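You operate a simulated robot arm through the tools that you are given. There is no shell and no other tool. Be economical: measure what you need, move in short steps, check, and stop when the job is done.

Carry out the task below with a simulated robot arm. There is one attempt and no reset: what you move stays moved.

JOB
Swap the black analyser's worn lamp block for the one on the cart with fewest hours.
Fine: It is off and cool; leave it off. Stand the orange block on the cart. Push the new one down till it sits, shut the black lid, then slide the shelf home and latch it. Lamp blocks break by a fall, knock or squeeze; drop nothing, keep fingers out of lid and slide. Set down upright: lamp block.
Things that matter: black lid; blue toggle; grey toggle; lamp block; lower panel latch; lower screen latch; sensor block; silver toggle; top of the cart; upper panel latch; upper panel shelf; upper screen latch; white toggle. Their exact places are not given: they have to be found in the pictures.

The check looks at the end state, three seconds after you hand in, the way a careful person would. Anything else that was tipped, shoved, dropped, spilled or broken makes it a failure. Lids that push on must go on centred and level and be pressed home; caps that screw on are set level and turned clockwise until they are tight.

ROBOT AND FRAMES
A 7-joint arm with a two-finger parallel gripper on a trunk, on a base that drives. Base frame: it is fixed to the floor where the robot stands at the start and does not move with it; the origin is under the middle of the robot, x ahead of it, y to its left, z up; the surface under the hand at the start is at about z = 106. Units: cm, degrees, N and s.
With the tool pointing down near the work surface it reaches from about 20 to 74 cm from the robot's upright axis, wherever it stands. Its first joint turns from -166.0 to 166.0 degrees. Places, roughly: black lid [70, -10, 120]; blue toggle [80, -30, 140]; grey toggle [40, -20, 100]; lamp block [25, -150, 75]; lower panel latch [80, 10, 70]; lower screen latch [80, -50, 70]; silver toggle [110, -80, 80]; top of the cart [30, -140, 70]; upper panel latch [30, 10, 100]; upper panel shelf [70, -10, 100]; upper screen latch [80, -50, 100]; white toggle [80, 0, 80]. Payload 3.91 kg.
The tool frame sits at the grasp point between the pads (the TCP): z along the fingers, y along the line on which they close. The tips reach 3 cm beyond it. Largest opening 11 cm; finger width 2, thickness 1; the body of the gripper, 4.8 by 11.2 cm, starts 5.5 cm behind the TCP.
Orientation is told as [roll, pitch, yaw] about the base's x, y, z axes, in that order, counted from this pose: with the fingers straight down and closing along the base's y, the tool's x points along the base's -x, its y along +y and its z along -z.

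CONTROLS
- The arm moves only by the tool send_rows. Its argument "plan" is a list of rows, each a list of 7 numbers: the finger opening in cm, from 0 to 11, then the shift along the base's x, y, z in units of 500 mm (1.0 is 500 mm), then the turn, a rotation vector about the base's x, y, z in units of 120 degrees (1.0 is 120 degrees). In form: [[hand, x, y, z, rx, ry, rz], ...]. A call has 1 to 8 rows; each row is the pose to reach, as a shift and turn from the pose commanded when the call began. A call with a number of a shift or a turn outside -1 to 1 is refused whole. A row lasts 0.2 s, in which the tool goes at most 5 cm and 8.6 degrees; a call with a longer step from one row to the next is refused whole, and so is a gripper value outside its range. A pose out of reach is approached as far as the arm can. The call stops where the force on the tool passes 60 N (or 10 N more than at its start, if that is more) or the arm is blocked; 0.2 s more then pass. The fingers move at their own pace (about 15.3 cm/s each) and stop on an object; they squeeze with about 25 N. The grip force told is the motor's: it shows also when the fingers shut on nothing. Time passes only in rows, and 0.2 s behind the last, so rows that repeat a pose let the fingers close. The reply holds the time, the measured pose of the TCP, the force on the tool along the base axes, the opening and the grip force, in the units named above and with some noise, with the torque about the TCP (base axes, N m) and any sound that the robot's microphone picked up.
- Cameras (640 x 400 px; columns grow to the right, rows downward): "scene" is now at [0.17, 12.23, 154.83]; the picture's right is [-0.30, -0.95, 0.00], its down [-0.66, 0.21, -0.72] and it looks along [0.69, -0.21, -0.69] (base axes); focal length 214 px, centre (320, 200). "wrist" rides on the gripper at [7.7, 0.7, -11.4] in the tool frame; the picture's right is [-0.09, 1.00, 0.00], its down [-0.80, -0.07, -0.60] and it looks along [-0.59, -0.05, 0.80] (tool axes); focal length 270 px, centre (320, 200).
- grab_frame(camera): a new picture of that camera. No time passes.
- lift_body(by): slides the trunk up (or, below 0, down) by that many cm; the arm and the scene camera ride with it, the base frame stays. It gives what a move gives, with no picture.
- steer(legs): drives the robot by 1 to 6 legs, each [ahead, turn to the left] in cm and degrees, along the robot's own axes; the way and the turn of a leg run together, so that a leg with both is an arc; at most 150 cm and 180 degrees a leg. The arm and the cameras ride along, it lands a little off, and it stops where it bumps. It gives what a move gives.
- turn_head(pan, tilt): turns the head with the scene camera to pan (to the left, within 155 degrees either way) and tilt (down, from -29 to 69), counted from straight ahead of the robot. It gives what a move gives.
- locate(camera, pixels): for up to 12 pixels [column, row] of the newest picture of that camera ("zoom" is the newest enlarged one), the place [x, y, z] in the base frame of the surface seen there, good to about 0.2 cm. No time passes.
- inspect(camera, box): a new picture of the part [left, top, right, bottom] of that camera's present view, enlarged. No time passes.
- finish_job(): hands the job in; it is judged then, once.

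Go step by step. Measure first, check grasps and placings, and put right what went wrong. The budget is 80 turns and 60 pictures, counting those below and the enlarged ones. Unless the task says otherwise, let go and move clear before handing in, and close with one line.

The tools are called after ">>>" as name(argument=value, ...) on one line, values as JSON. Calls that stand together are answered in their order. send_rows: Moves the arm, as the interface text tells. Its arguments: {"type":"object","properties":{"plan":{"type":"array","items":{"type":"array","items":{"type":"number"}}}},"required":["plan"]} The other tools are called the same way: lift_body (by) slides the trunk up or down; steer (legs) drives the base; turn_head (pan, tilt) turns the head that bears the scene camera; grab_frame (camera) takes a picture; locate (camera, pixels) gives the place of the surface under pixels of a picture; inspect (camera, box) takes an enlarged picture of a part of a camera's view; finish_job () hands the job in.

At the start:

```text
clock: 0.0
tcp_pos: [39.32, -4.47, 115.02]
tcp_rot: [0.0, 0.0, 0.0]
wrist_force: [0.2, -0.1, 0.3]
torque: [0.01, 0.01, -0.03]
gripper_width: 10.99
grasp_force: 0.1
trunk travel left (down, up): [-52.5, 8.5]
robot x, y, heading: [0.08, -0.11, -0.1]
head pan, tilt: [-17.3, 43.8]
```

scene: 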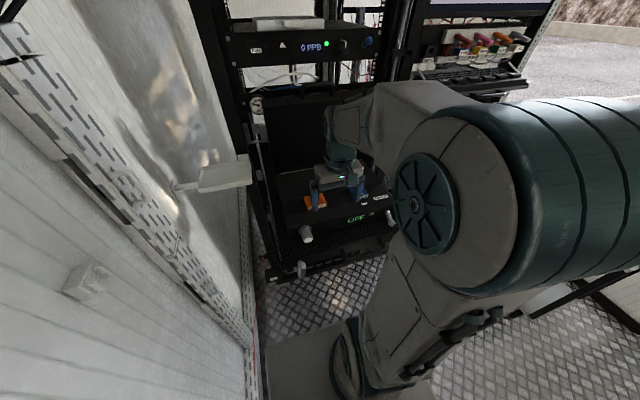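
wrist: 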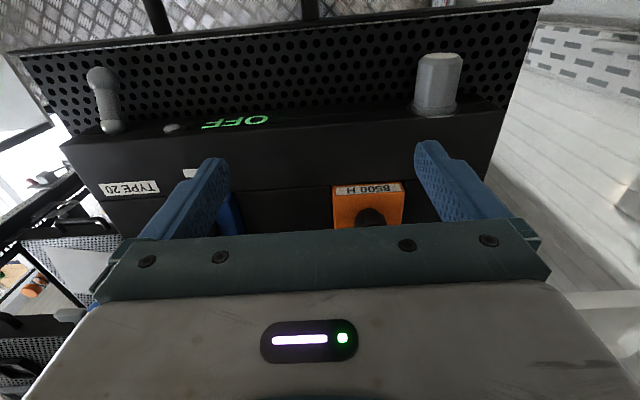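

The wrist picture shows the orange block (around 367,205), a "TYPE 20" label and the OFF display, so I am looking at both views enlarged.

>>> inspect(camera="scene", box=[230, 70, 430, 290])

>>> inspect(camera="wrist", box=[60, 40, 560, 260])

>>> locate(camera="wrist", pixels=[[340, 190], [395, 190], [340, 225], [398, 222], [370, 217], [437, 60], [437, 110], [110, 125], [95, 75], [130, 187], [240, 122], [232, 210]])

```text
1.82 times, centred on (330, 180) of scene
```

zoom: 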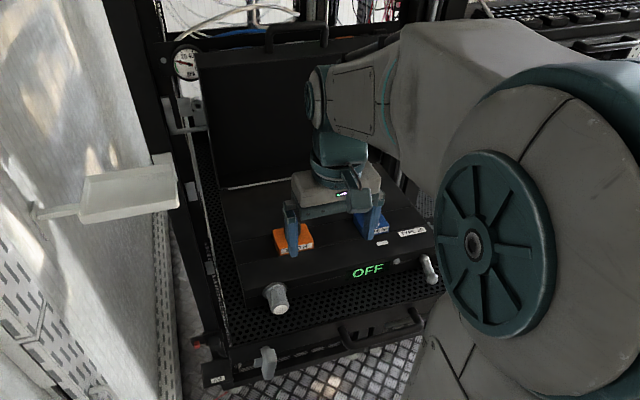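

```text
1.28 times, centred on (310, 150) of wrist
```

zoom: 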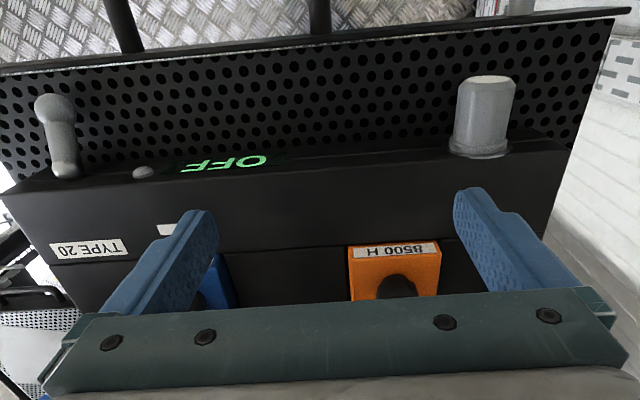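

```text
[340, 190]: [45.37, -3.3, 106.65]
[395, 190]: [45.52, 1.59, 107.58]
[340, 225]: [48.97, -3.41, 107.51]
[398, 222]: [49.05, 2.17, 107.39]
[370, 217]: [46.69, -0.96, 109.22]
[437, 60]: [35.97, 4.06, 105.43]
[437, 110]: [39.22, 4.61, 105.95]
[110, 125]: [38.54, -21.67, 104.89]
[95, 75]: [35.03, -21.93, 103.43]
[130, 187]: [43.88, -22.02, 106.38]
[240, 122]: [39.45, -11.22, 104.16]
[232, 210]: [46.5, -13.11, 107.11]
```

The orange block reads 8500 H, and a blue sensor block sits beside it in the TYPE 20 analyser. Next I look at the cart to the right.

>>> turn_head(pan=-80, tilt=40)

>>> grab_frame(camera="scene")

```text
clock: 1.3
tcp_pos: [39.32, -4.43, 115.02]
tcp_rot: [0.0, 0.0, 0.0]
wrist_force: [-0.9, -0.1, 0.2]
torque: [0.02, -0.01, -0.01]
gripper_width: 10.99
grasp_force: 0.1
trunk travel left (down, up): [-52.5, 8.5]
robot x, y, heading: [-0.27, -0.39, 0.1]
head pan, tilt: [-80.0, 40.0]
```

```text
55 pictures are left
```

scene: 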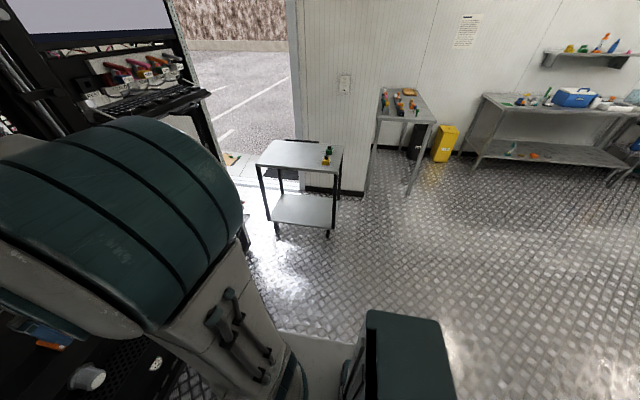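

>>> inspect(camera="scene", box=[240, 120, 360, 195])

>>> locate(camera="scene", pixels=[[262, 160], [285, 143], [340, 146], [333, 172], [325, 160], [329, 151], [300, 155], [275, 225], [328, 232]])

>>> inspect(camera="scene", box=[360, 80, 450, 130])

```text
5.33 times, centred on (300, 158) of scene
```

zoom: 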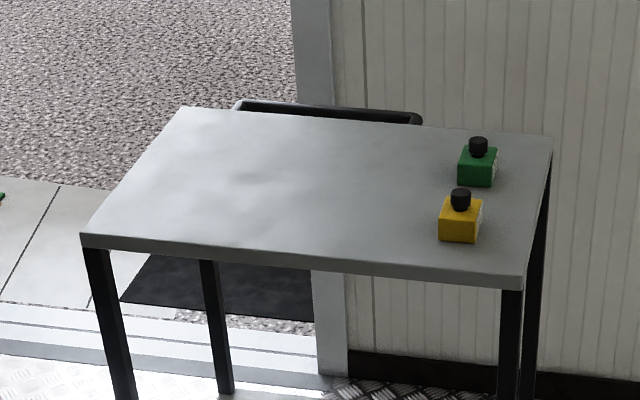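

```text
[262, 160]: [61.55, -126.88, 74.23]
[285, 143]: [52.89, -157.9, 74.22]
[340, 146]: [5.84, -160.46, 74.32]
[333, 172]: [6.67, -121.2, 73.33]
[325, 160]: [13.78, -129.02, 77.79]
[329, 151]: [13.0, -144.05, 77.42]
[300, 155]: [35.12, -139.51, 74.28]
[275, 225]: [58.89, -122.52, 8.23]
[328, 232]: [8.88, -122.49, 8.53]
```

```text
7.11 times, centred on (405, 105) of scene
```

zoom: 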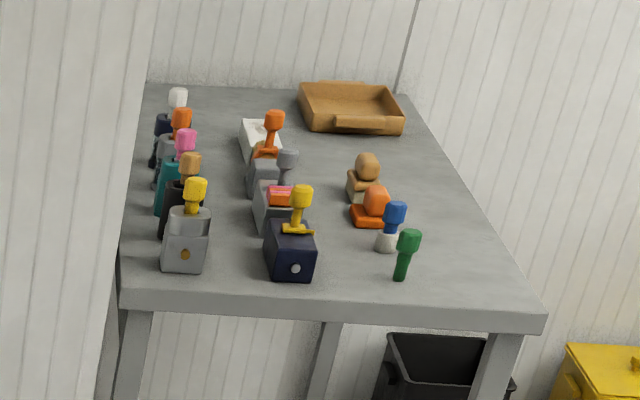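

The cart top is at z≈74.2 with a yellow block near (14,-130) and a green one near (13,-144), labels facing -x. I'll back the hand up and look at the analyser from above.

>>> send_rows(plan=[[11, -0.08, 0, 0.06, 0, 0, 0], [11, -0.12, 0.04, 0.14, 0, 0, 0], [11, -0.16, 0.06, 0.2, 0, 0, 0]])

>>> grab_frame(camera="wrist")

>>> turn_head(pan=-10, tilt=40)

>>> grab_frame(camera="scene")

```text
clock: 2.1
tcp_pos: [31.11, -1.3, 125.01]
tcp_rot: [0.0, -0.1, -0.1]
wrist_force: [-0.5, 0.4, 0.1]
torque: [-0.02, -0.02, 0.02]
gripper_width: 11.01
grasp_force: 0.1
trunk travel left (down, up): [-52.5, 8.5]
robot x, y, heading: [-0.09, 0.2, -0.1]
head pan, tilt: [-80.0, 40.0]
```

```text
52 pictures are left
```

wrist: 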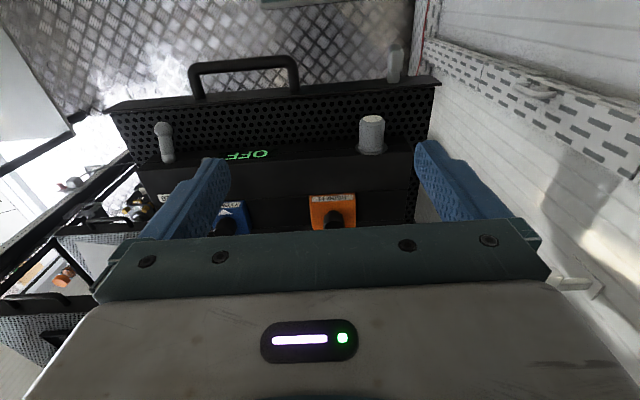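

```text
clock: 3.5
tcp_pos: [31.26, -1.3, 124.86]
tcp_rot: [0.0, 0.0, 0.0]
wrist_force: [0.9, 0.0, -0.4]
torque: [0.01, -0.01, 0.04]
gripper_width: 10.98
grasp_force: 0.1
trunk travel left (down, up): [-52.5, 8.5]
robot x, y, heading: [0.31, -0.31, -0.1]
head pan, tilt: [-10.0, 40.0]
```

```text
51 pictures are left
```

scene: 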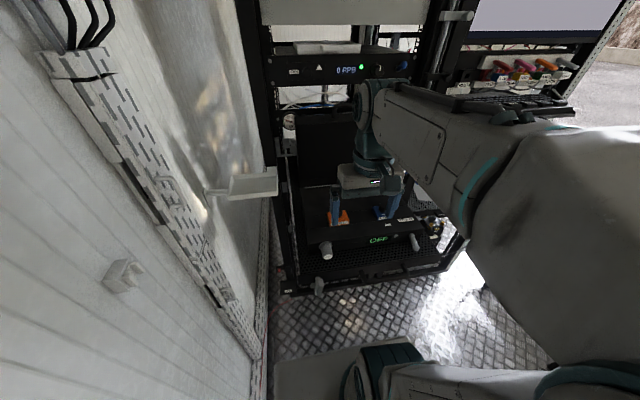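

I'll zoom the scene view onto the shelf and rack to see latch and blocks.

>>> inspect(camera="scene", box=[270, 170, 470, 300])

>>> inspect(camera="wrist", box=[100, 40, 460, 265])

>>> locate(camera="wrist", pixels=[[313, 200], [352, 200], [312, 226], [353, 226], [335, 215], [332, 226], [222, 225], [395, 50], [395, 78], [245, 65], [105, 105], [438, 80]])

>>> locate(camera="scene", pixels=[[340, 215], [319, 285], [290, 292], [445, 270], [327, 250], [415, 240], [290, 150], [345, 125], [250, 183], [300, 190], [305, 235], [405, 205]])

```text
3.08 times, centred on (370, 235) of scene
```

zoom: 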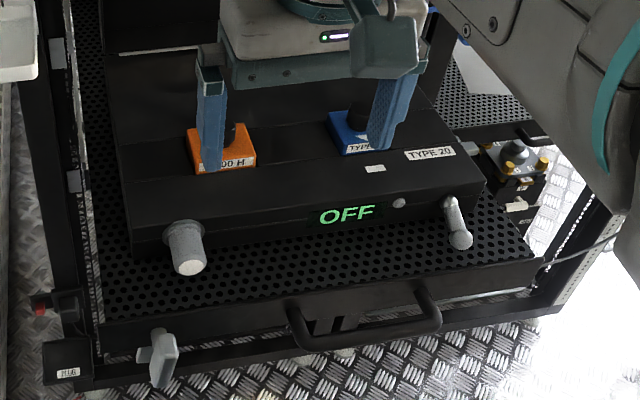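

```text
1.78 times, centred on (280, 152) of wrist
```

zoom: 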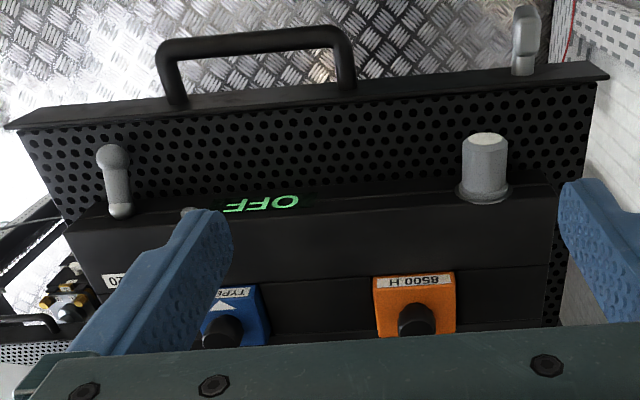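

```text
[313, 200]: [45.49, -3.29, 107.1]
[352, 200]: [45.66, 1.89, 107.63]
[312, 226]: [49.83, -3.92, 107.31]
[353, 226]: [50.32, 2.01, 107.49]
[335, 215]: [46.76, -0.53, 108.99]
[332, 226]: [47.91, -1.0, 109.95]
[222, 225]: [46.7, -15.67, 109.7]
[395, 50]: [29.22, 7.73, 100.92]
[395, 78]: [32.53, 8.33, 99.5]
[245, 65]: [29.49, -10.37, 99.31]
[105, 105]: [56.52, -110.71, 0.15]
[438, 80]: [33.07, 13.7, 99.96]
```

```text
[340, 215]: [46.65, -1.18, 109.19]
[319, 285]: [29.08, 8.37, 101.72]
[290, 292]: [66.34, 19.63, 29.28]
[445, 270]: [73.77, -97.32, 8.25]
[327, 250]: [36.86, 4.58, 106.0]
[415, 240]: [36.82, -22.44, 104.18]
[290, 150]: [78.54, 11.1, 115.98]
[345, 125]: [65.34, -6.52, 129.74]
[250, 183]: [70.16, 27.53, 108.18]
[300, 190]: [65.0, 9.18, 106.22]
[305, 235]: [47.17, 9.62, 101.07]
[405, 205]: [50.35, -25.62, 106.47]
```

The orange block spans x 45.4–50.2, y −3.4–2.0, top z≈107.5, with a black knob near (48,−0.8) reaching z≈110. I move the hand above it with the fingers partly open.

>>> send_rows(plan=[[6, 0.09, 0.005, 0, 0, 0, 0], [6, 0.18, 0.01, 0, 0, 0, 0], [6, 0.27, 0.01, -0.04, 0, 0, 0], [6, 0.334, 0.01, -0.12, 0, 0, 0], [6, 0.334, 0.01, -0.18, 0, 0, 0], [6, 0.334, 0.01, -0.18, 0, 0, 0]])

>>> grab_frame(camera="wrist")

>>> inspect(camera="scene", box=[300, 140, 440, 240])

```text
refused: row 4 steps farther than a row can; nothing moved
```

```text
48 pictures are left
```

wrist: 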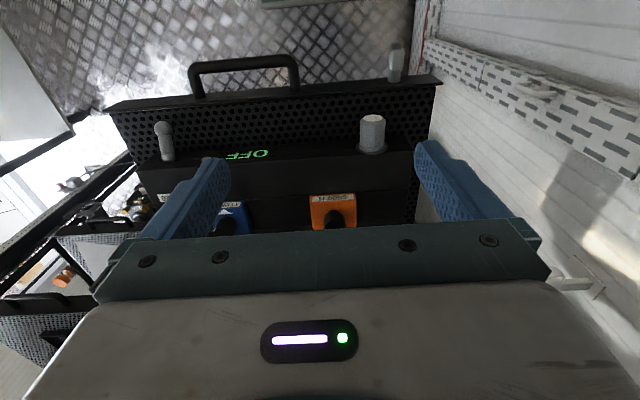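

```text
4.00 times, centred on (370, 190) of scene
```

zoom: 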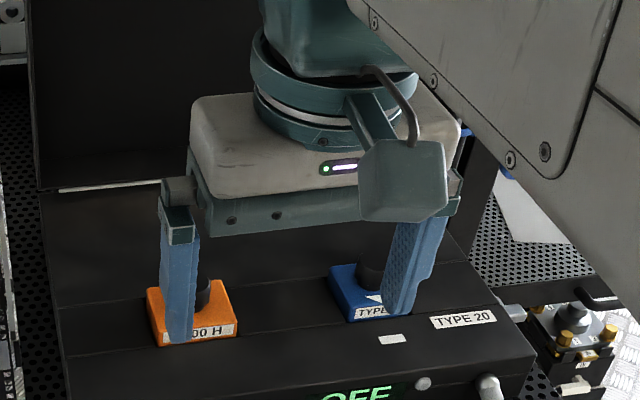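

The plan was refused because one step was too long, and nothing moved. I'm resending with shorter steps.

>>> send_rows(plan=[[6, 0.08, 0.005, 0, 0, 0, 0], [6, 0.16, 0.01, 0, 0, 0, 0], [6, 0.24, 0.01, -0.02, 0, 0, 0], [6, 0.3, 0.01, -0.06, 0, 0, 0], [6, 0.334, 0.01, -0.12, 0, 0, 0], [6, 0.334, 0.01, -0.16, 0, 0, 0], [6, 0.334, 0.01, -0.16, 0, 0, 0]])

>>> grab_frame(camera="wrist")

>>> locate(camera="wrist", pixels=[[320, 180], [310, 180], [330, 180], [320, 190], [310, 165], [330, 165], [300, 200], [340, 200], [300, 160], [340, 160], [320, 205]])

```text
clock: 5.1
tcp_pos: [48.02, -1.02, 117.11]
tcp_rot: [0.1, 0.0, 0.0]
wrist_force: [-0.7, 0.2, -0.1]
torque: [0.0, 0.0, -0.01]
gripper_width: 5.99
grasp_force: 0.0
trunk travel left (down, up): [-52.5, 8.5]
robot x, y, heading: [-0.23, -0.09, -0.3]
head pan, tilt: [-10.0, 40.0]
```

```text
46 pictures are left
```

wrist: 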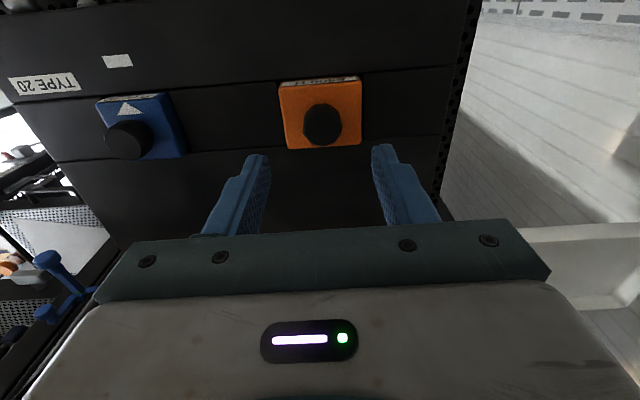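

```text
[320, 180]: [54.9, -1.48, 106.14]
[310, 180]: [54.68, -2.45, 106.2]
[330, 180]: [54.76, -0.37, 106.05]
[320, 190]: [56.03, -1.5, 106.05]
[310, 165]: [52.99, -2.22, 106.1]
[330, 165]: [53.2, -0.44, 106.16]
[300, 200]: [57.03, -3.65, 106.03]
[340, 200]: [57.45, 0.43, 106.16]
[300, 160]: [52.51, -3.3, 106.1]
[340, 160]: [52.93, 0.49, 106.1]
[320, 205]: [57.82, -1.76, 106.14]
```

The knob top is at about (322,124) in the wrist view. I'll measure it before going down.

>>> locate(camera="wrist", pixels=[[322, 118], [322, 106], [322, 128], [310, 118], [335, 118], [322, 140], [283, 88], [358, 85], [289, 145], [360, 142], [320, 80], [125, 135]])

>>> inspect(camera="wrist", box=[80, 50, 400, 250])

```text
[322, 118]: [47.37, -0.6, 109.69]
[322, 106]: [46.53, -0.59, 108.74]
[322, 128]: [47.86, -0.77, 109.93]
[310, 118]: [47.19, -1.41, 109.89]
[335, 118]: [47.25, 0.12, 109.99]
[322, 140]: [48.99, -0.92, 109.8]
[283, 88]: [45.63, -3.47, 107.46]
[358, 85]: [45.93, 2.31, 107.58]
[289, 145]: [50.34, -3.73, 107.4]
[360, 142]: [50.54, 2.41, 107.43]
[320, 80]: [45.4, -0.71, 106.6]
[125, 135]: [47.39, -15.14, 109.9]
```

```text
2.00 times, centred on (240, 150) of wrist
```

zoom: 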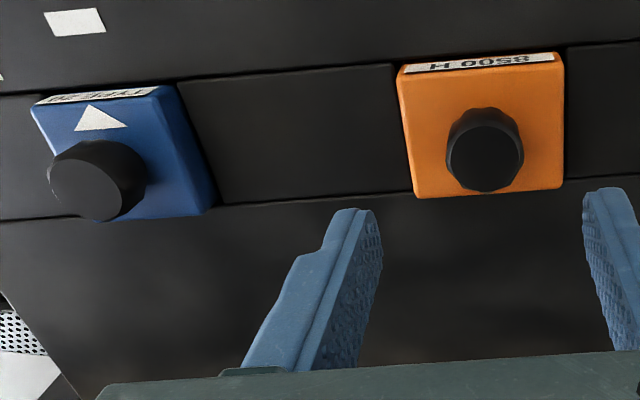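

The knob is 2.5 cm across, centred near (47.95,−0.65), top z≈110, with the body top at 107.5. I lower to TCP z≈110.9 and then close.

>>> send_rows(plan=[[6, 0, 0.006, -0.06, 0, 0, 0], [6, 0, 0.006, -0.1, 0, 0, 0], [6, 0, 0.006, -0.122, 0, 0, 0], [1.5, 0, 0.006, -0.122, 0, 0, 0], [1.5, 0, 0.006, -0.122, 0, 0, 0], [1.5, 0, 0.006, -0.122, 0, 0, 0]])

>>> grab_frame(camera="wrist")

```text
clock: 6.5
tcp_pos: [48.17, -0.73, 111.03]
tcp_rot: [0.0, 0.1, 0.0]
wrist_force: [0.8, -5.3, -1.0]
torque: [-0.42, -0.11, 0.02]
gripper_width: 2.78
grasp_force: 25.2
trunk travel left (down, up): [-52.5, 8.5]
robot x, y, heading: [-0.0, -0.38, -0.1]
head pan, tilt: [-10.0, 40.0]
```

```text
44 pictures are left
```

wrist: 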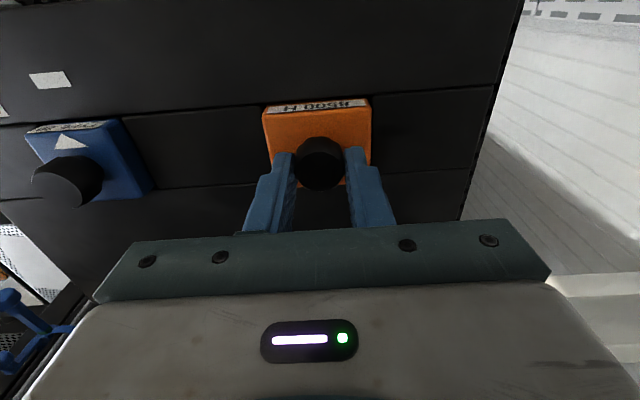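

The grip holds the knob (2.78 cm, 25 N) with a slight −y side force. I ease −y a little and lift in small steps.

>>> send_rows(plan=[[1.5, 0, -0.002, 0.004, 0, 0, 0], [1.5, 0, -0.002, 0.015, 0, 0, 0], [1.5, 0, -0.002, 0.03, 0, 0, 0], [1.5, 0, -0.002, 0.05, 0, 0, 0], [1.5, 0, -0.002, 0.07, 0, 0, 0]])

>>> grab_frame(camera="wrist")

```text
clock: 7.7
tcp_pos: [48.1, -0.79, 114.33]
tcp_rot: [0.0, 0.0, 0.0]
wrist_force: [0.2, -0.1, 0.9]
torque: [-0.01, -0.02, 0.02]
gripper_width: 1.53
grasp_force: 0.2
trunk travel left (down, up): [-52.5, 8.5]
robot x, y, heading: [-0.07, -0.05, -0.0]
head pan, tilt: [-10.0, 40.0]
```

```text
43 pictures are left
```

wrist: 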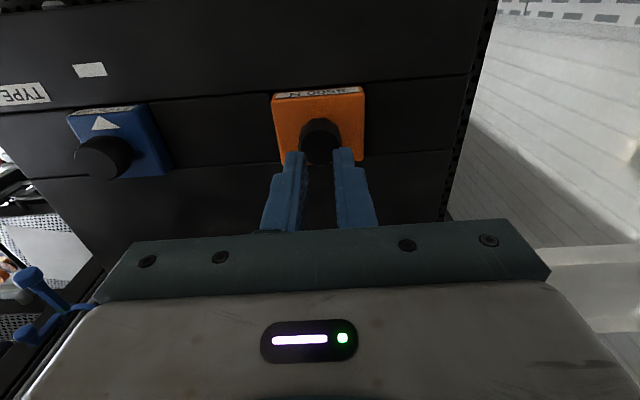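

The grip slipped: the block is still seated and the fingers closed to 1.53 cm. I'll go down again a little deeper, close fully, and lift very slowly while watching the force.

>>> send_rows(plan=[[5, 0, 0, 0, 0, 0, 0], [5, 0, 0, 0, 0, 0, 0], [5, 0, 0, -0.05, 0, 0, 0], [5, 0, 0, -0.075, 0, 0, 0], [0, 0, 0, -0.075, 0, 0, 0], [0, 0, 0, -0.075, 0, 0, 0], [0, 0, 0, -0.075, 0, 0, 0]])

>>> inspect(camera="scene", box=[310, 170, 410, 240])

>>> inspect(camera="wrist", box=[220, 80, 420, 240])

```text
clock: 9.3
tcp_pos: [47.78, -0.83, 110.46]
tcp_rot: [0.0, 0.0, 0.1]
wrist_force: [-1.9, -4.6, 0.9]
torque: [-0.44, 0.16, -0.01]
gripper_width: 2.78
grasp_force: 24.8
trunk travel left (down, up): [-52.5, 8.5]
robot x, y, heading: [-0.01, -0.17, -0.0]
head pan, tilt: [-10.0, 40.0]
```

```text
5.71 times, centred on (360, 205) of scene
```

zoom: 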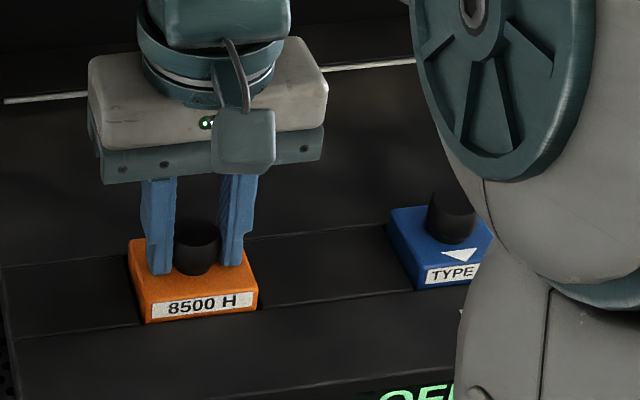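

```text
2.50 times, centred on (320, 160) of wrist
```

zoom: 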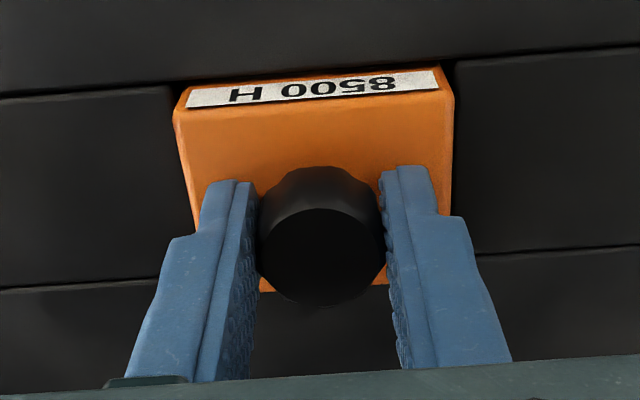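

The fingers now hold the full knob. I lift slowly, under 1 cm in total, and watch the force.

>>> send_rows(plan=[[0, 0, -0.002, 0.002, 0, 0, 0], [0, 0, -0.002, 0.004, 0, 0, 0], [0, 0, -0.002, 0.006, 0, 0, 0], [0, 0, -0.002, 0.008, 0, 0, 0]])

```text
clock: 10.3
tcp_pos: [47.92, -0.86, 111.03]
tcp_rot: [0.1, -0.1, 0.0]
wrist_force: [-0.1, 0.1, -1.2]
torque: [0.0, -0.02, 0.0]
gripper_width: 2.76
grasp_force: 25.0
trunk travel left (down, up): [-52.5, 8.5]
robot x, y, heading: [-0.25, -0.47, 0.2]
head pan, tilt: [-10.0, 40.0]
```

The side force is gone and only about 1 N pulls down, so it may be lifting or sliding. I'm checking.

>>> send_rows(plan=[[0, 0, 0, 0.004, 0, 0, 0], [0, 0, 0, 0.008, 0, 0, 0], [0, 0, 0, 0.012, 0, 0, 0], [0, 0, 0, 0.016, 0, 0, 0]])

>>> inspect(camera="scene", box=[310, 170, 410, 240])

```text
clock: 11.3
tcp_pos: [47.86, -0.77, 111.77]
tcp_rot: [0.0, 0.0, 0.0]
wrist_force: [-0.4, 0.2, -0.4]
torque: [-0.03, 0.03, 0.0]
gripper_width: 2.78
grasp_force: 24.8
trunk travel left (down, up): [-52.5, 8.5]
robot x, y, heading: [0.09, -0.07, 0.1]
head pan, tilt: [-10.0, 40.0]
```

```text
5.71 times, centred on (360, 205) of scene
```

zoom: 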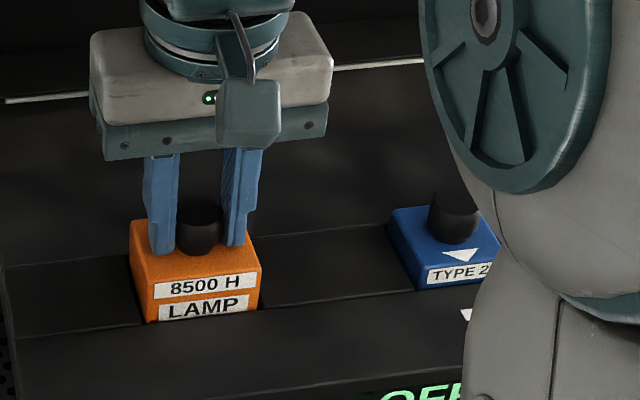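

The block is rising with the hand and "LAMP" now shows, so I keep lifting until it's clear.

>>> send_rows(plan=[[0, 0, 0, 0.02, 0, 0, 0], [0, 0, 0, 0.05, 0, 0, 0], [0, 0, 0, 0.08, 0, 0, 0], [0, 0, 0, 0.11, 0, 0, 0], [0, 0, 0, 0.14, 0, 0, 0], [0, 0, 0, 0.17, 0, 0, 0]])

>>> grab_frame(camera="scene")

>>> inspect(camera="scene", box=[310, 150, 430, 234])

```text
clock: 12.7
tcp_pos: [47.83, -0.84, 120.29]
tcp_rot: [0.0, 0.0, 0.0]
wrist_force: [-0.1, 0.5, -0.8]
torque: [-0.02, 0.0, 0.01]
gripper_width: 2.78
grasp_force: 24.4
trunk travel left (down, up): [-52.5, 8.5]
robot x, y, heading: [0.39, -0.32, -0.3]
head pan, tilt: [-10.0, 40.0]
```

```text
39 pictures are left
```

scene: 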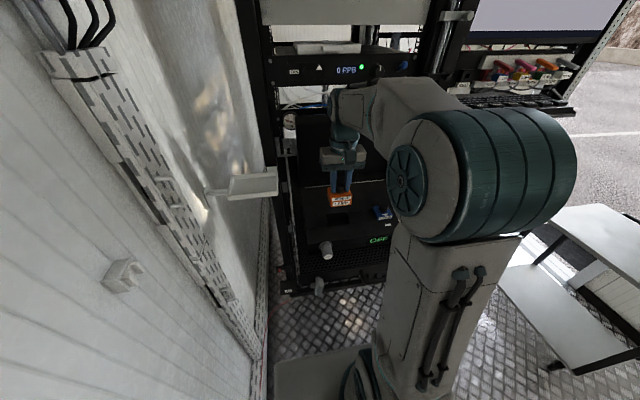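

```text
4.76 times, centred on (370, 192) of scene
```

zoom: 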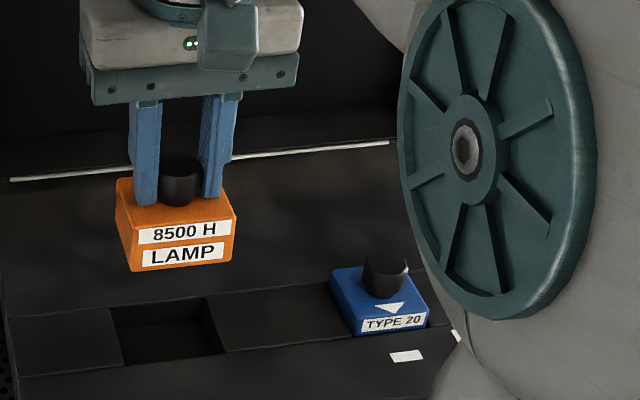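

The block is out and the empty bay is visible around zoom (165,335). I'll measure the bay and block.

>>> locate(camera="zoom", pixels=[[134, 270], [232, 260], [120, 205], [236, 208], [109, 308], [122, 367], [222, 353], [203, 297], [165, 330], [180, 350], [170, 312], [405, 355]])

>>> grab_frame(camera="wrist")

```text
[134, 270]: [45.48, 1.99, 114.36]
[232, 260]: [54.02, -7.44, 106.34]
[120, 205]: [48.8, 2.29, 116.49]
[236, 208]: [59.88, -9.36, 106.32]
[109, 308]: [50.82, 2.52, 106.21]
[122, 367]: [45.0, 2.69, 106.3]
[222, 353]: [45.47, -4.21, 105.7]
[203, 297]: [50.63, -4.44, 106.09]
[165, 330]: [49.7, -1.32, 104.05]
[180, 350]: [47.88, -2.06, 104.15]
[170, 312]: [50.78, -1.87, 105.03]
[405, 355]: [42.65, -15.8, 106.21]
```

```text
37 pictures are left
```

wrist: 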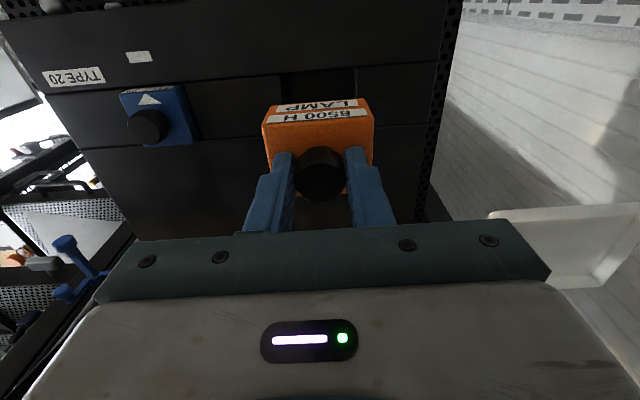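

The bay spans x 45.2–50.7, y −4.3–2.6 with its floor at 104.1, so the seated TCP height is 110.5. I'll retract the hand and check behind the robot before driving.

>>> send_rows(plan=[[0, -0.04, 0, 0.02, 0, 0, 0], [0, -0.1, 0, 0.04, 0, 0, 0], [0, -0.16, 0, 0.04, 0, 0, 0], [0, -0.22, 0, 0.04, 0, 0, 0], [0, -0.28, 0, 0.04, 0, 0, 0], [0, -0.32, 0, 0.04, 0, 0, 0]])

>>> turn_head(pan=-150, tilt=35)

>>> grab_frame(camera="scene")

```text
clock: 14.1
tcp_pos: [31.84, -0.87, 122.66]
tcp_rot: [0.0, -0.1, 0.0]
wrist_force: [-0.1, -0.4, -0.6]
torque: [0.03, -0.02, 0.02]
gripper_width: 2.79
grasp_force: 25.3
trunk travel left (down, up): [-52.5, 8.5]
robot x, y, heading: [0.23, -0.42, 0.1]
head pan, tilt: [-10.0, 40.0]
```

```text
clock: 16.4
tcp_pos: [31.86, -0.88, 122.66]
tcp_rot: [0.0, -0.1, 0.0]
wrist_force: [0.8, -0.2, -0.7]
torque: [0.04, -0.02, -0.01]
gripper_width: 2.78
grasp_force: 25.2
trunk travel left (down, up): [-52.5, 8.5]
robot x, y, heading: [-0.25, -0.33, -0.0]
head pan, tilt: [-150.0, 35.0]
```

```text
36 pictures are left
```

scene: 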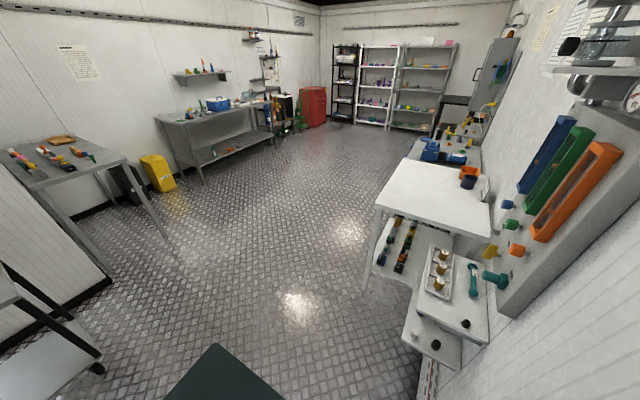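

Open floor lies behind, with benches on the left wall (lower right in the picture) and tables to the right. I'll measure the nearest obstacles.

>>> locate(camera="scene", pixels=[[404, 330], [422, 285], [372, 210], [362, 288], [420, 362], [165, 240], [40, 190], [100, 290], [300, 305], [110, 270]])

```text
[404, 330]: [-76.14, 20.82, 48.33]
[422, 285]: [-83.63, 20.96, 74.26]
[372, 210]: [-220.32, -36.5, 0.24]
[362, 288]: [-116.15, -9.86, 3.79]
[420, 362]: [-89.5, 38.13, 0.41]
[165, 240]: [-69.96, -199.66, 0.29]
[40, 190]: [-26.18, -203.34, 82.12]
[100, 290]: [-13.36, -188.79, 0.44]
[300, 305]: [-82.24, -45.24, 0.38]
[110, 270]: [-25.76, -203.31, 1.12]
```

I need the robot's rear extent and the wall position before choosing the turn.

>>> locate(camera="scene", pixels=[[215, 347], [170, 395], [275, 395], [220, 380], [600, 330], [480, 395], [440, 380]])

>>> turn_head(pan=-150, tilt=69)

>>> grab_frame(camera="scene")

```text
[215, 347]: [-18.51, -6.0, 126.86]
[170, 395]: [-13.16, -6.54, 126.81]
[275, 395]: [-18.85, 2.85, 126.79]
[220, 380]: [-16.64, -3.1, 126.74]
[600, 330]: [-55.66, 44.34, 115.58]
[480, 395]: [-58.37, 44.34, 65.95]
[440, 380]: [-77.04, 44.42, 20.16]
```

```text
clock: 17.4
tcp_pos: [31.95, -0.79, 122.56]
tcp_rot: [0.0, 0.0, -0.1]
wrist_force: [0.2, -0.8, -0.6]
torque: [0.01, 0.01, -0.01]
gripper_width: 2.78
grasp_force: 24.9
trunk travel left (down, up): [-52.5, 8.5]
robot x, y, heading: [-0.05, -0.44, -0.0]
head pan, tilt: [-150.0, 68.8]
```

```text
35 pictures are left
```

scene: 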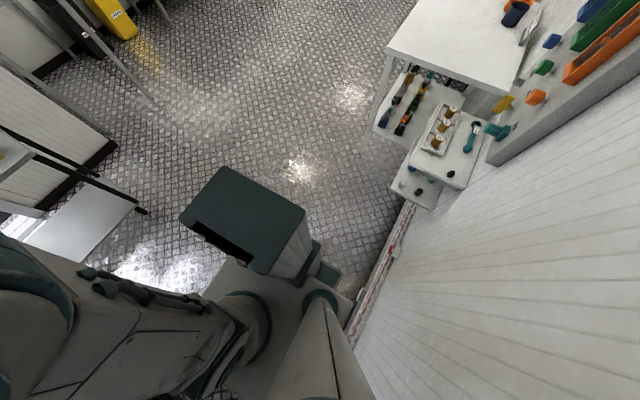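

The wall is at y≈44. I'll locate the base plate's edges too.

>>> locate(camera="scene", pixels=[[338, 270], [352, 302], [352, 320], [207, 293], [225, 262], [320, 250]])

```text
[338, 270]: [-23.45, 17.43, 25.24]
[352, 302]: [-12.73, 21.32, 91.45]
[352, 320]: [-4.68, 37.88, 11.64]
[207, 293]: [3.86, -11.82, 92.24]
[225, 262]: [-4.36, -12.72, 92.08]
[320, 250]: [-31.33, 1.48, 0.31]
```

The base rear reaches about −25 and its half-width is about 20, so there is room. I back up 30, turn right, drive 140 and turn back to face the cart.

>>> steer(legs=[[-30, 0], [0, -90], [138, 0], [0, 90]])

>>> turn_head(pan=0, tilt=50)

>>> grab_frame(camera="scene")

>>> grab_frame(camera="wrist")

```text
clock: 31.2
tcp_pos: [-14.74, -169.68, 122.53]
tcp_rot: [0.0, 0.0, -66.7]
wrist_force: [0.4, 0.2, -2.0]
torque: [0.03, -0.01, -0.02]
gripper_width: 2.79
grasp_force: 25.0
trunk travel left (down, up): [-52.5, 8.5]
robot x, y, heading: [-26.32, -140.1, -66.8]
head pan, tilt: [-150.0, 68.8]
stopped in leg 4: the robot was blocked; the commanded pose is now the measured one
```

```text
clock: 33.5
tcp_pos: [-14.67, -169.73, 122.74]
tcp_rot: [0.0, -0.1, -66.8]
wrist_force: [0.5, -0.4, -1.4]
torque: [-0.06, -0.05, 0.03]
gripper_width: 2.78
grasp_force: 25.5
trunk travel left (down, up): [-52.5, 8.5]
robot x, y, heading: [-26.71, -140.01, -66.8]
head pan, tilt: [0.0, 50.0]
```

```text
34 pictures are left
```

scene: 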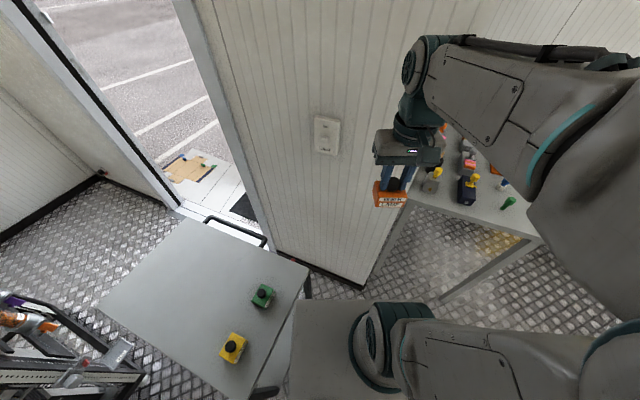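

```text
33 pictures are left
```

wrist: 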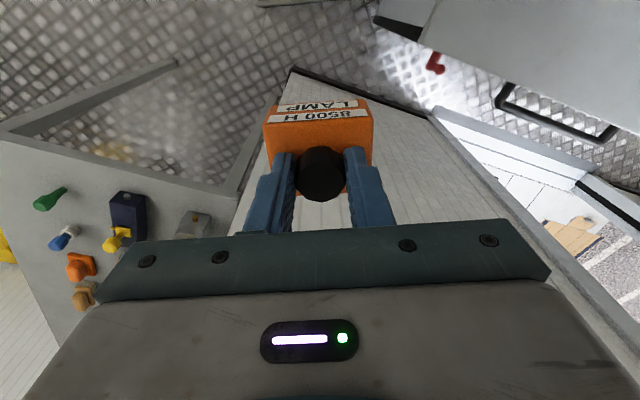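

The turn was blocked at −66.8°, likely by the base corner against the cart. I check whether the cart moved.

>>> locate(camera="scene", pixels=[[233, 344], [262, 292], [308, 268], [100, 305], [187, 220], [235, 397], [295, 305], [365, 303], [290, 370], [275, 330], [252, 380]])

>>> inspect(camera="scene", box=[190, 250, 430, 400])

```text
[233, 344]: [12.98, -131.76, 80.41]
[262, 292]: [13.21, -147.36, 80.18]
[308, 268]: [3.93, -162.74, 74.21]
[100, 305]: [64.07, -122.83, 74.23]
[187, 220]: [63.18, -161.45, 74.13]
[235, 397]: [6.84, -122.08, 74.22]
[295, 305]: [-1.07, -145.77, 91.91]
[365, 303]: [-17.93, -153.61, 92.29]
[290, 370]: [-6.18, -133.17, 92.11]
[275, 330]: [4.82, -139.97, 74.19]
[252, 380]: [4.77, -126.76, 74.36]
```

```text
2.67 times, centred on (310, 325) of scene
```

zoom: 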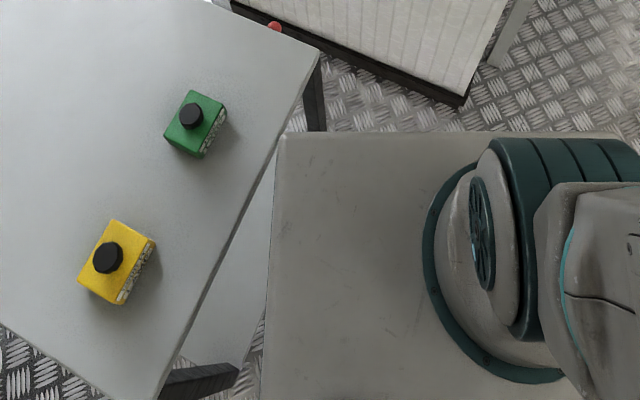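

The cart looks unmoved. The robot's base corner probably touched the cart's foot. I'll turn back to −90° and reach sideways to the cart instead.

>>> steer(legs=[[0, -23]])

>>> turn_head(pan=65, tilt=50)

>>> grab_frame(camera="scene")

```text
clock: 35.2
tcp_pos: [-27.34, -172.02, 122.67]
tcp_rot: [0.1, -0.1, -90.0]
wrist_force: [0.0, -0.6, -0.3]
torque: [0.02, -0.04, -0.01]
gripper_width: 2.81
grasp_force: 25.0
trunk travel left (down, up): [-52.5, 8.5]
robot x, y, heading: [-26.3, -139.99, -90.1]
head pan, tilt: [0.0, 50.0]
```

```text
clock: 36.5
tcp_pos: [-27.28, -172.09, 122.6]
tcp_rot: [0.0, -0.1, -89.9]
wrist_force: [0.4, 0.9, -1.3]
torque: [-0.02, -0.01, -0.02]
gripper_width: 2.8
grasp_force: 25.0
trunk travel left (down, up): [-52.5, 8.5]
robot x, y, heading: [-26.55, -139.95, -89.8]
head pan, tilt: [65.0, 50.0]
```

```text
31 pictures are left
```

scene: 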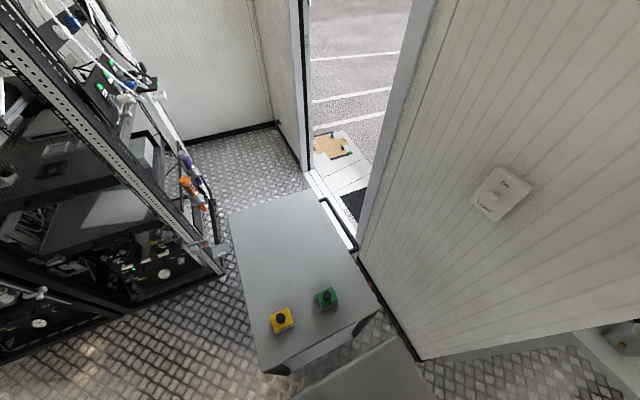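

I zoom in to read the labels on the yellow and green blocks.

>>> inspect(camera="scene", box=[260, 280, 350, 340])

>>> locate(camera="zoom", pixels=[[150, 265], [475, 120], [70, 265], [110, 375], [235, 330], [210, 245], [390, 110], [425, 210], [550, 160], [515, 65]])

```text
6.67 times, centred on (305, 310) of scene
```

zoom: 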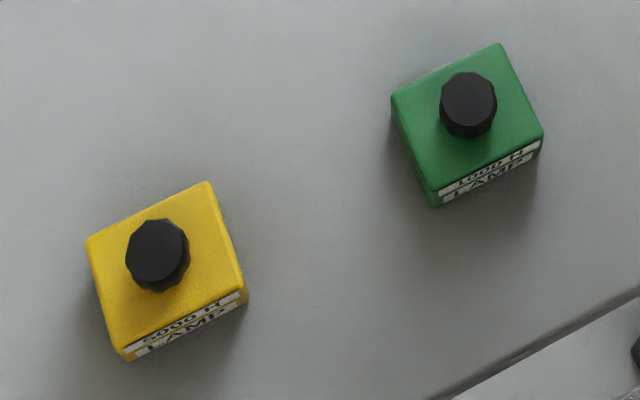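

```text
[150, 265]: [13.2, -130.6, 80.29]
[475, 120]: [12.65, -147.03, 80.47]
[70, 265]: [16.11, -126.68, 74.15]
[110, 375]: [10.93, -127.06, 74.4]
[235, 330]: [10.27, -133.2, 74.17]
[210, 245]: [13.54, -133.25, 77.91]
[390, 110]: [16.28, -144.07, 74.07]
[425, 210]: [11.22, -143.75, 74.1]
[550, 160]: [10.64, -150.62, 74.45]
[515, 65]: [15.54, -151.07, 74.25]
```

The labels look like green "1000 H" and yellow "5000 H"; I'll confirm closer up. Now I swing the arm left around the robot's axis, keeping the orange block high.

>>> send_rows(plan=[[0, 0.089, 0.004, 0, 0, 0, 0.0667], [0, 0.177, 0.02, 0, 0, 0, 0.1333], [0, 0.2616, 0.048, 0, 0, 0, 0.2], [0, 0.3416, 0.0878, 0, 0, 0, 0.2667], [0, 0.4154, 0.1382, 0, 0, 0, 0.3333], [0, 0.4812, 0.1984, 0, 0, 0, 0.4], [0, 0.5382, 0.2672, 0, 0, 0, 0.4667], [0, 0.585, 0.3432, 0, 0, 0, 0.5333]])

>>> send_rows(plan=[[0, 0.0358, 0.082, 0, 0, 0, 0.0667], [0, 0.0598, 0.168, 0, 0, 0, 0.1333], [0, 0.0716, 0.2586, 0, 0, 0, 0.2], [0, 0.0716, 0.2586, 0, 0, 0, 0.2167]])

>>> grab_frame(camera="wrist")

```text
clock: 38.3
tcp_pos: [2.04, -154.97, 122.47]
tcp_rot: [0.0, 0.1, -25.7]
wrist_force: [-0.2, -0.1, -1.4]
torque: [-0.01, -0.02, 0.0]
gripper_width: 2.78
grasp_force: 25.2
trunk travel left (down, up): [-52.5, 8.5]
robot x, y, heading: [-26.76, -140.14, -90.1]
head pan, tilt: [65.0, 50.0]
```

```text
clock: 39.3
tcp_pos: [5.47, -141.99, 122.45]
tcp_rot: [0.0, 0.0, 0.2]
wrist_force: [-0.1, 1.1, -1.4]
torque: [-0.01, 0.03, -0.02]
gripper_width: 2.79
grasp_force: 25.0
trunk travel left (down, up): [-52.5, 8.5]
robot x, y, heading: [-26.76, -139.91, -90.5]
head pan, tilt: [65.0, 50.0]
```

```text
29 pictures are left
```

wrist: 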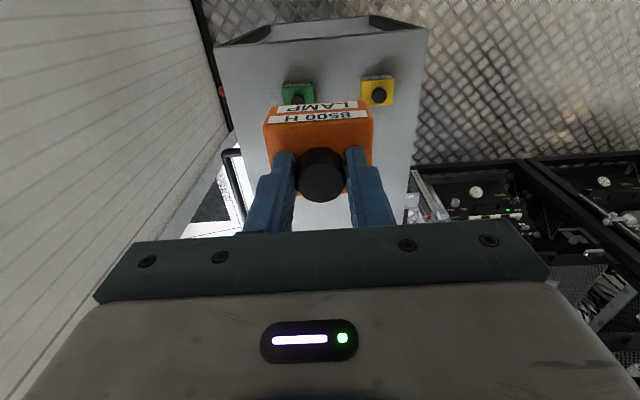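

The fingers are aligned with base yaw 0 and the cart is ahead. I extend over a free spot at (26,−139) and lower the trunk by 30 cm.

>>> send_rows(plan=[[0, 0.08, 0.02, 0, 0, 0, 0], [0, 0.16, 0.04, 0, 0, 0, 0], [0, 0.24, 0.06, 0, 0, 0, 0], [0, 0.32, 0.06, 0, 0, 0, 0], [0, 0.41, 0.06, 0, 0, 0, 0]])

>>> lift_body(by=-30)

>>> grab_frame(camera="wrist")

```text
clock: 40.5
tcp_pos: [26.23, -138.92, 122.33]
tcp_rot: [0.0, 0.2, 0.1]
wrist_force: [1.1, -0.3, -1.1]
torque: [-0.01, 0.03, 0.02]
gripper_width: 2.79
grasp_force: 24.9
trunk travel left (down, up): [-52.5, 8.5]
robot x, y, heading: [-26.59, -140.21, -89.9]
head pan, tilt: [65.0, 50.0]
```

```text
clock: 43.5
tcp_pos: [26.07, -139.0, 92.5]
tcp_rot: [0.0, 0.0, 0.1]
wrist_force: [-0.4, 0.0, -1.3]
torque: [0.01, 0.0, 0.02]
gripper_width: 2.76
grasp_force: 24.6
trunk travel left (down, up): [-22.5, 38.5]
robot x, y, heading: [-26.79, -139.76, -90.1]
head pan, tilt: [65.0, 50.0]
```

```text
28 pictures are left
```

wrist: 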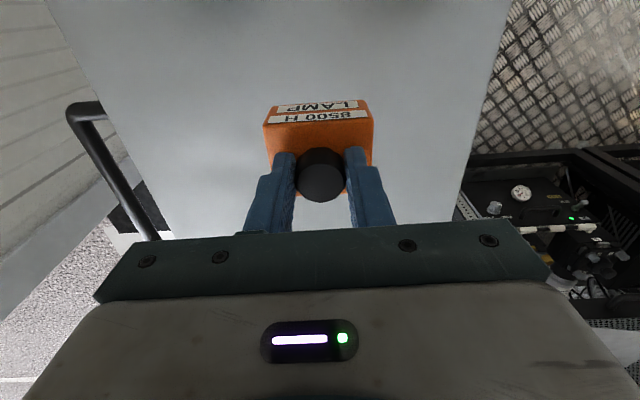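

The spot below is empty, so I lower toward contact, which I expect at TCP z≈80.6.

>>> send_rows(plan=[[0, 0, 0, -0.06, 0, 0, 0], [0, 0, 0, -0.12, 0, 0, 0], [0, 0, 0, -0.17, 0, 0, 0], [0, 0, 0, -0.205, 0, 0, 0], [0, 0, 0, -0.22, 0, 0, 0], [0, 0, 0, -0.226, 0, 0, 0], [0, 0, 0, -0.23, 0, 0, 0]])

>>> send_rows(plan=[[0, 0, 0, -0.004, 0, 0, 0], [0, 0, 0, -0.008, 0, 0, 0]])

>>> inspect(camera="scene", box=[220, 200, 400, 320])

```text
clock: 45.1
tcp_pos: [26.26, -139.08, 80.99]
tcp_rot: [-0.1, 0.1, 0.0]
wrist_force: [-1.7, 0.6, -1.0]
torque: [-0.01, 0.02, -0.03]
gripper_width: 2.76
grasp_force: 24.4
trunk travel left (down, up): [-22.5, 38.5]
robot x, y, heading: [-26.57, -139.81, -89.9]
head pan, tilt: [65.0, 50.0]
```

```text
clock: 45.7
tcp_pos: [26.06, -139.01, 80.8]
tcp_rot: [0.1, -0.4, 0.1]
wrist_force: [1.0, -0.8, 16.2]
torque: [0.17, 0.25, 0.01]
gripper_width: 2.79
grasp_force: 24.8
trunk travel left (down, up): [-22.5, 38.5]
robot x, y, heading: [-26.49, -140.23, -90.1]
head pan, tilt: [65.0, 50.0]
```

```text
3.33 times, centred on (310, 260) of scene
```

zoom: 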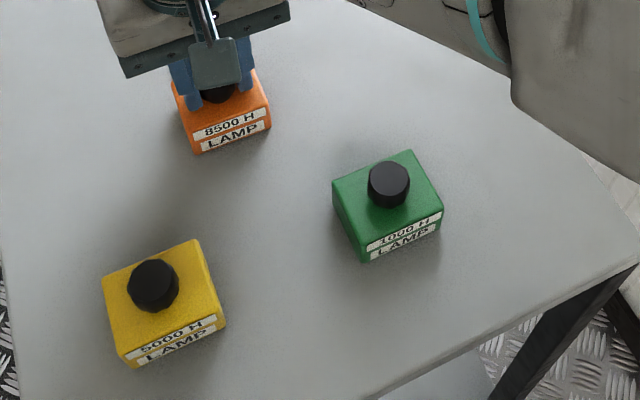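

The block touches the cart (16 N up), and the zoom confirms green 1000 H and yellow 5000 H. I release and rise.

>>> send_rows(plan=[[0, 0, 0, 0.003, 0, 0, 0], [5, 0, 0, 0.003, 0, 0, 0], [5, 0, 0, 0.003, 0, 0, 0], [5, 0, 0, 0.05, 0, 0, 0], [5, 0, 0, 0.11, 0, 0, 0], [5, 0, 0, 0.17, 0, 0, 0]])

>>> inspect(camera="scene", box=[220, 200, 400, 320])

>>> locate(camera="zoom", pixels=[[388, 170], [388, 178], [375, 180], [402, 180], [333, 188], [365, 235], [441, 205], [410, 152], [218, 85]])

```text
clock: 47.1
tcp_pos: [26.16, -138.96, 88.98]
tcp_rot: [-0.1, 0.0, 0.1]
wrist_force: [0.0, -0.5, 0.0]
torque: [-0.01, 0.02, 0.01]
gripper_width: 5.01
grasp_force: 0.0
trunk travel left (down, up): [-22.5, 38.5]
robot x, y, heading: [-26.77, -140.21, -90.2]
head pan, tilt: [65.0, 50.0]
```

```text
3.33 times, centred on (310, 260) of scene
```

zoom: 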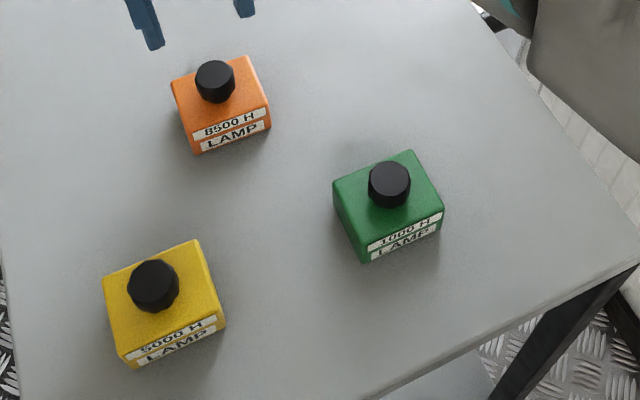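

```text
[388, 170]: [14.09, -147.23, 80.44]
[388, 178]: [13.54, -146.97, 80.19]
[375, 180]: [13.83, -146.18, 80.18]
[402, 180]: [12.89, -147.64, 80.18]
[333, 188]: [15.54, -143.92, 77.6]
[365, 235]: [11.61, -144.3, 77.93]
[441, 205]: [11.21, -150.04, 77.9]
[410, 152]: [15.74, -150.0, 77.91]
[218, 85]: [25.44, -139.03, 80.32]
```

The orange block stands upright. The green block's knob is near (13.4,−147.0). I move above it and measure with the wrist camera.

>>> send_rows(plan=[[6, -0.07, -0.05, 0.02, 0, 0, 0], [6, -0.14, -0.1, 0.02, 0, 0, 0], [6, -0.2, -0.14, 0.02, 0, 0, 0], [6, -0.254, -0.162, 0.0, 0, 0, 0], [6, -0.254, -0.162, -0.02, 0, 0, 0], [6, -0.254, -0.162, -0.02, 0, 0, 0]])

>>> inspect(camera="wrist", box=[200, 60, 440, 210])

```text
clock: 48.5
tcp_pos: [13.26, -147.12, 88.09]
tcp_rot: [0.0, 0.0, 0.1]
wrist_force: [0.9, -0.1, 0.8]
torque: [0.01, -0.01, -0.01]
gripper_width: 6.0
grasp_force: 0.1
trunk travel left (down, up): [-22.5, 38.5]
robot x, y, heading: [-26.57, -140.13, -90.4]
head pan, tilt: [65.0, 50.0]
```

```text
2.67 times, centred on (320, 135) of wrist
```

zoom: 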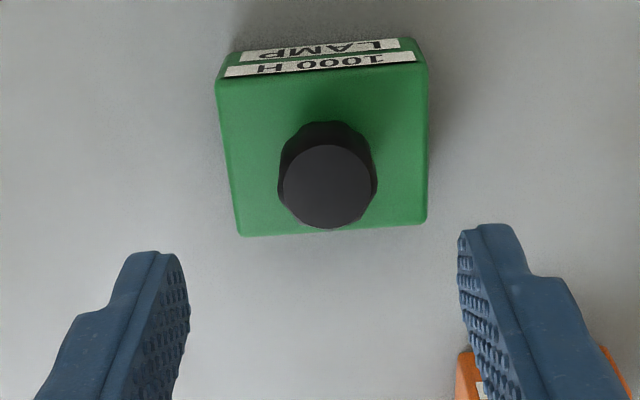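

The block is aligned with the hand. I measure the knob top for the grasp.

>>> locate(camera="zoom", pixels=[[328, 150], [328, 185], [328, 222], [285, 185], [370, 185], [222, 82], [415, 65], [240, 232], [424, 220]])

```text
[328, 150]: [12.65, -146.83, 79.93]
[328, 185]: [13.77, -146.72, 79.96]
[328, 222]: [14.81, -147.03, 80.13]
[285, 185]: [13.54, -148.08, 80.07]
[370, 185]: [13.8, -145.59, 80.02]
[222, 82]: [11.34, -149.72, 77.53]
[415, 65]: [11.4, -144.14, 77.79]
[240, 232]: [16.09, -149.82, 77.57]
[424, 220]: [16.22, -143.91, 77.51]
```

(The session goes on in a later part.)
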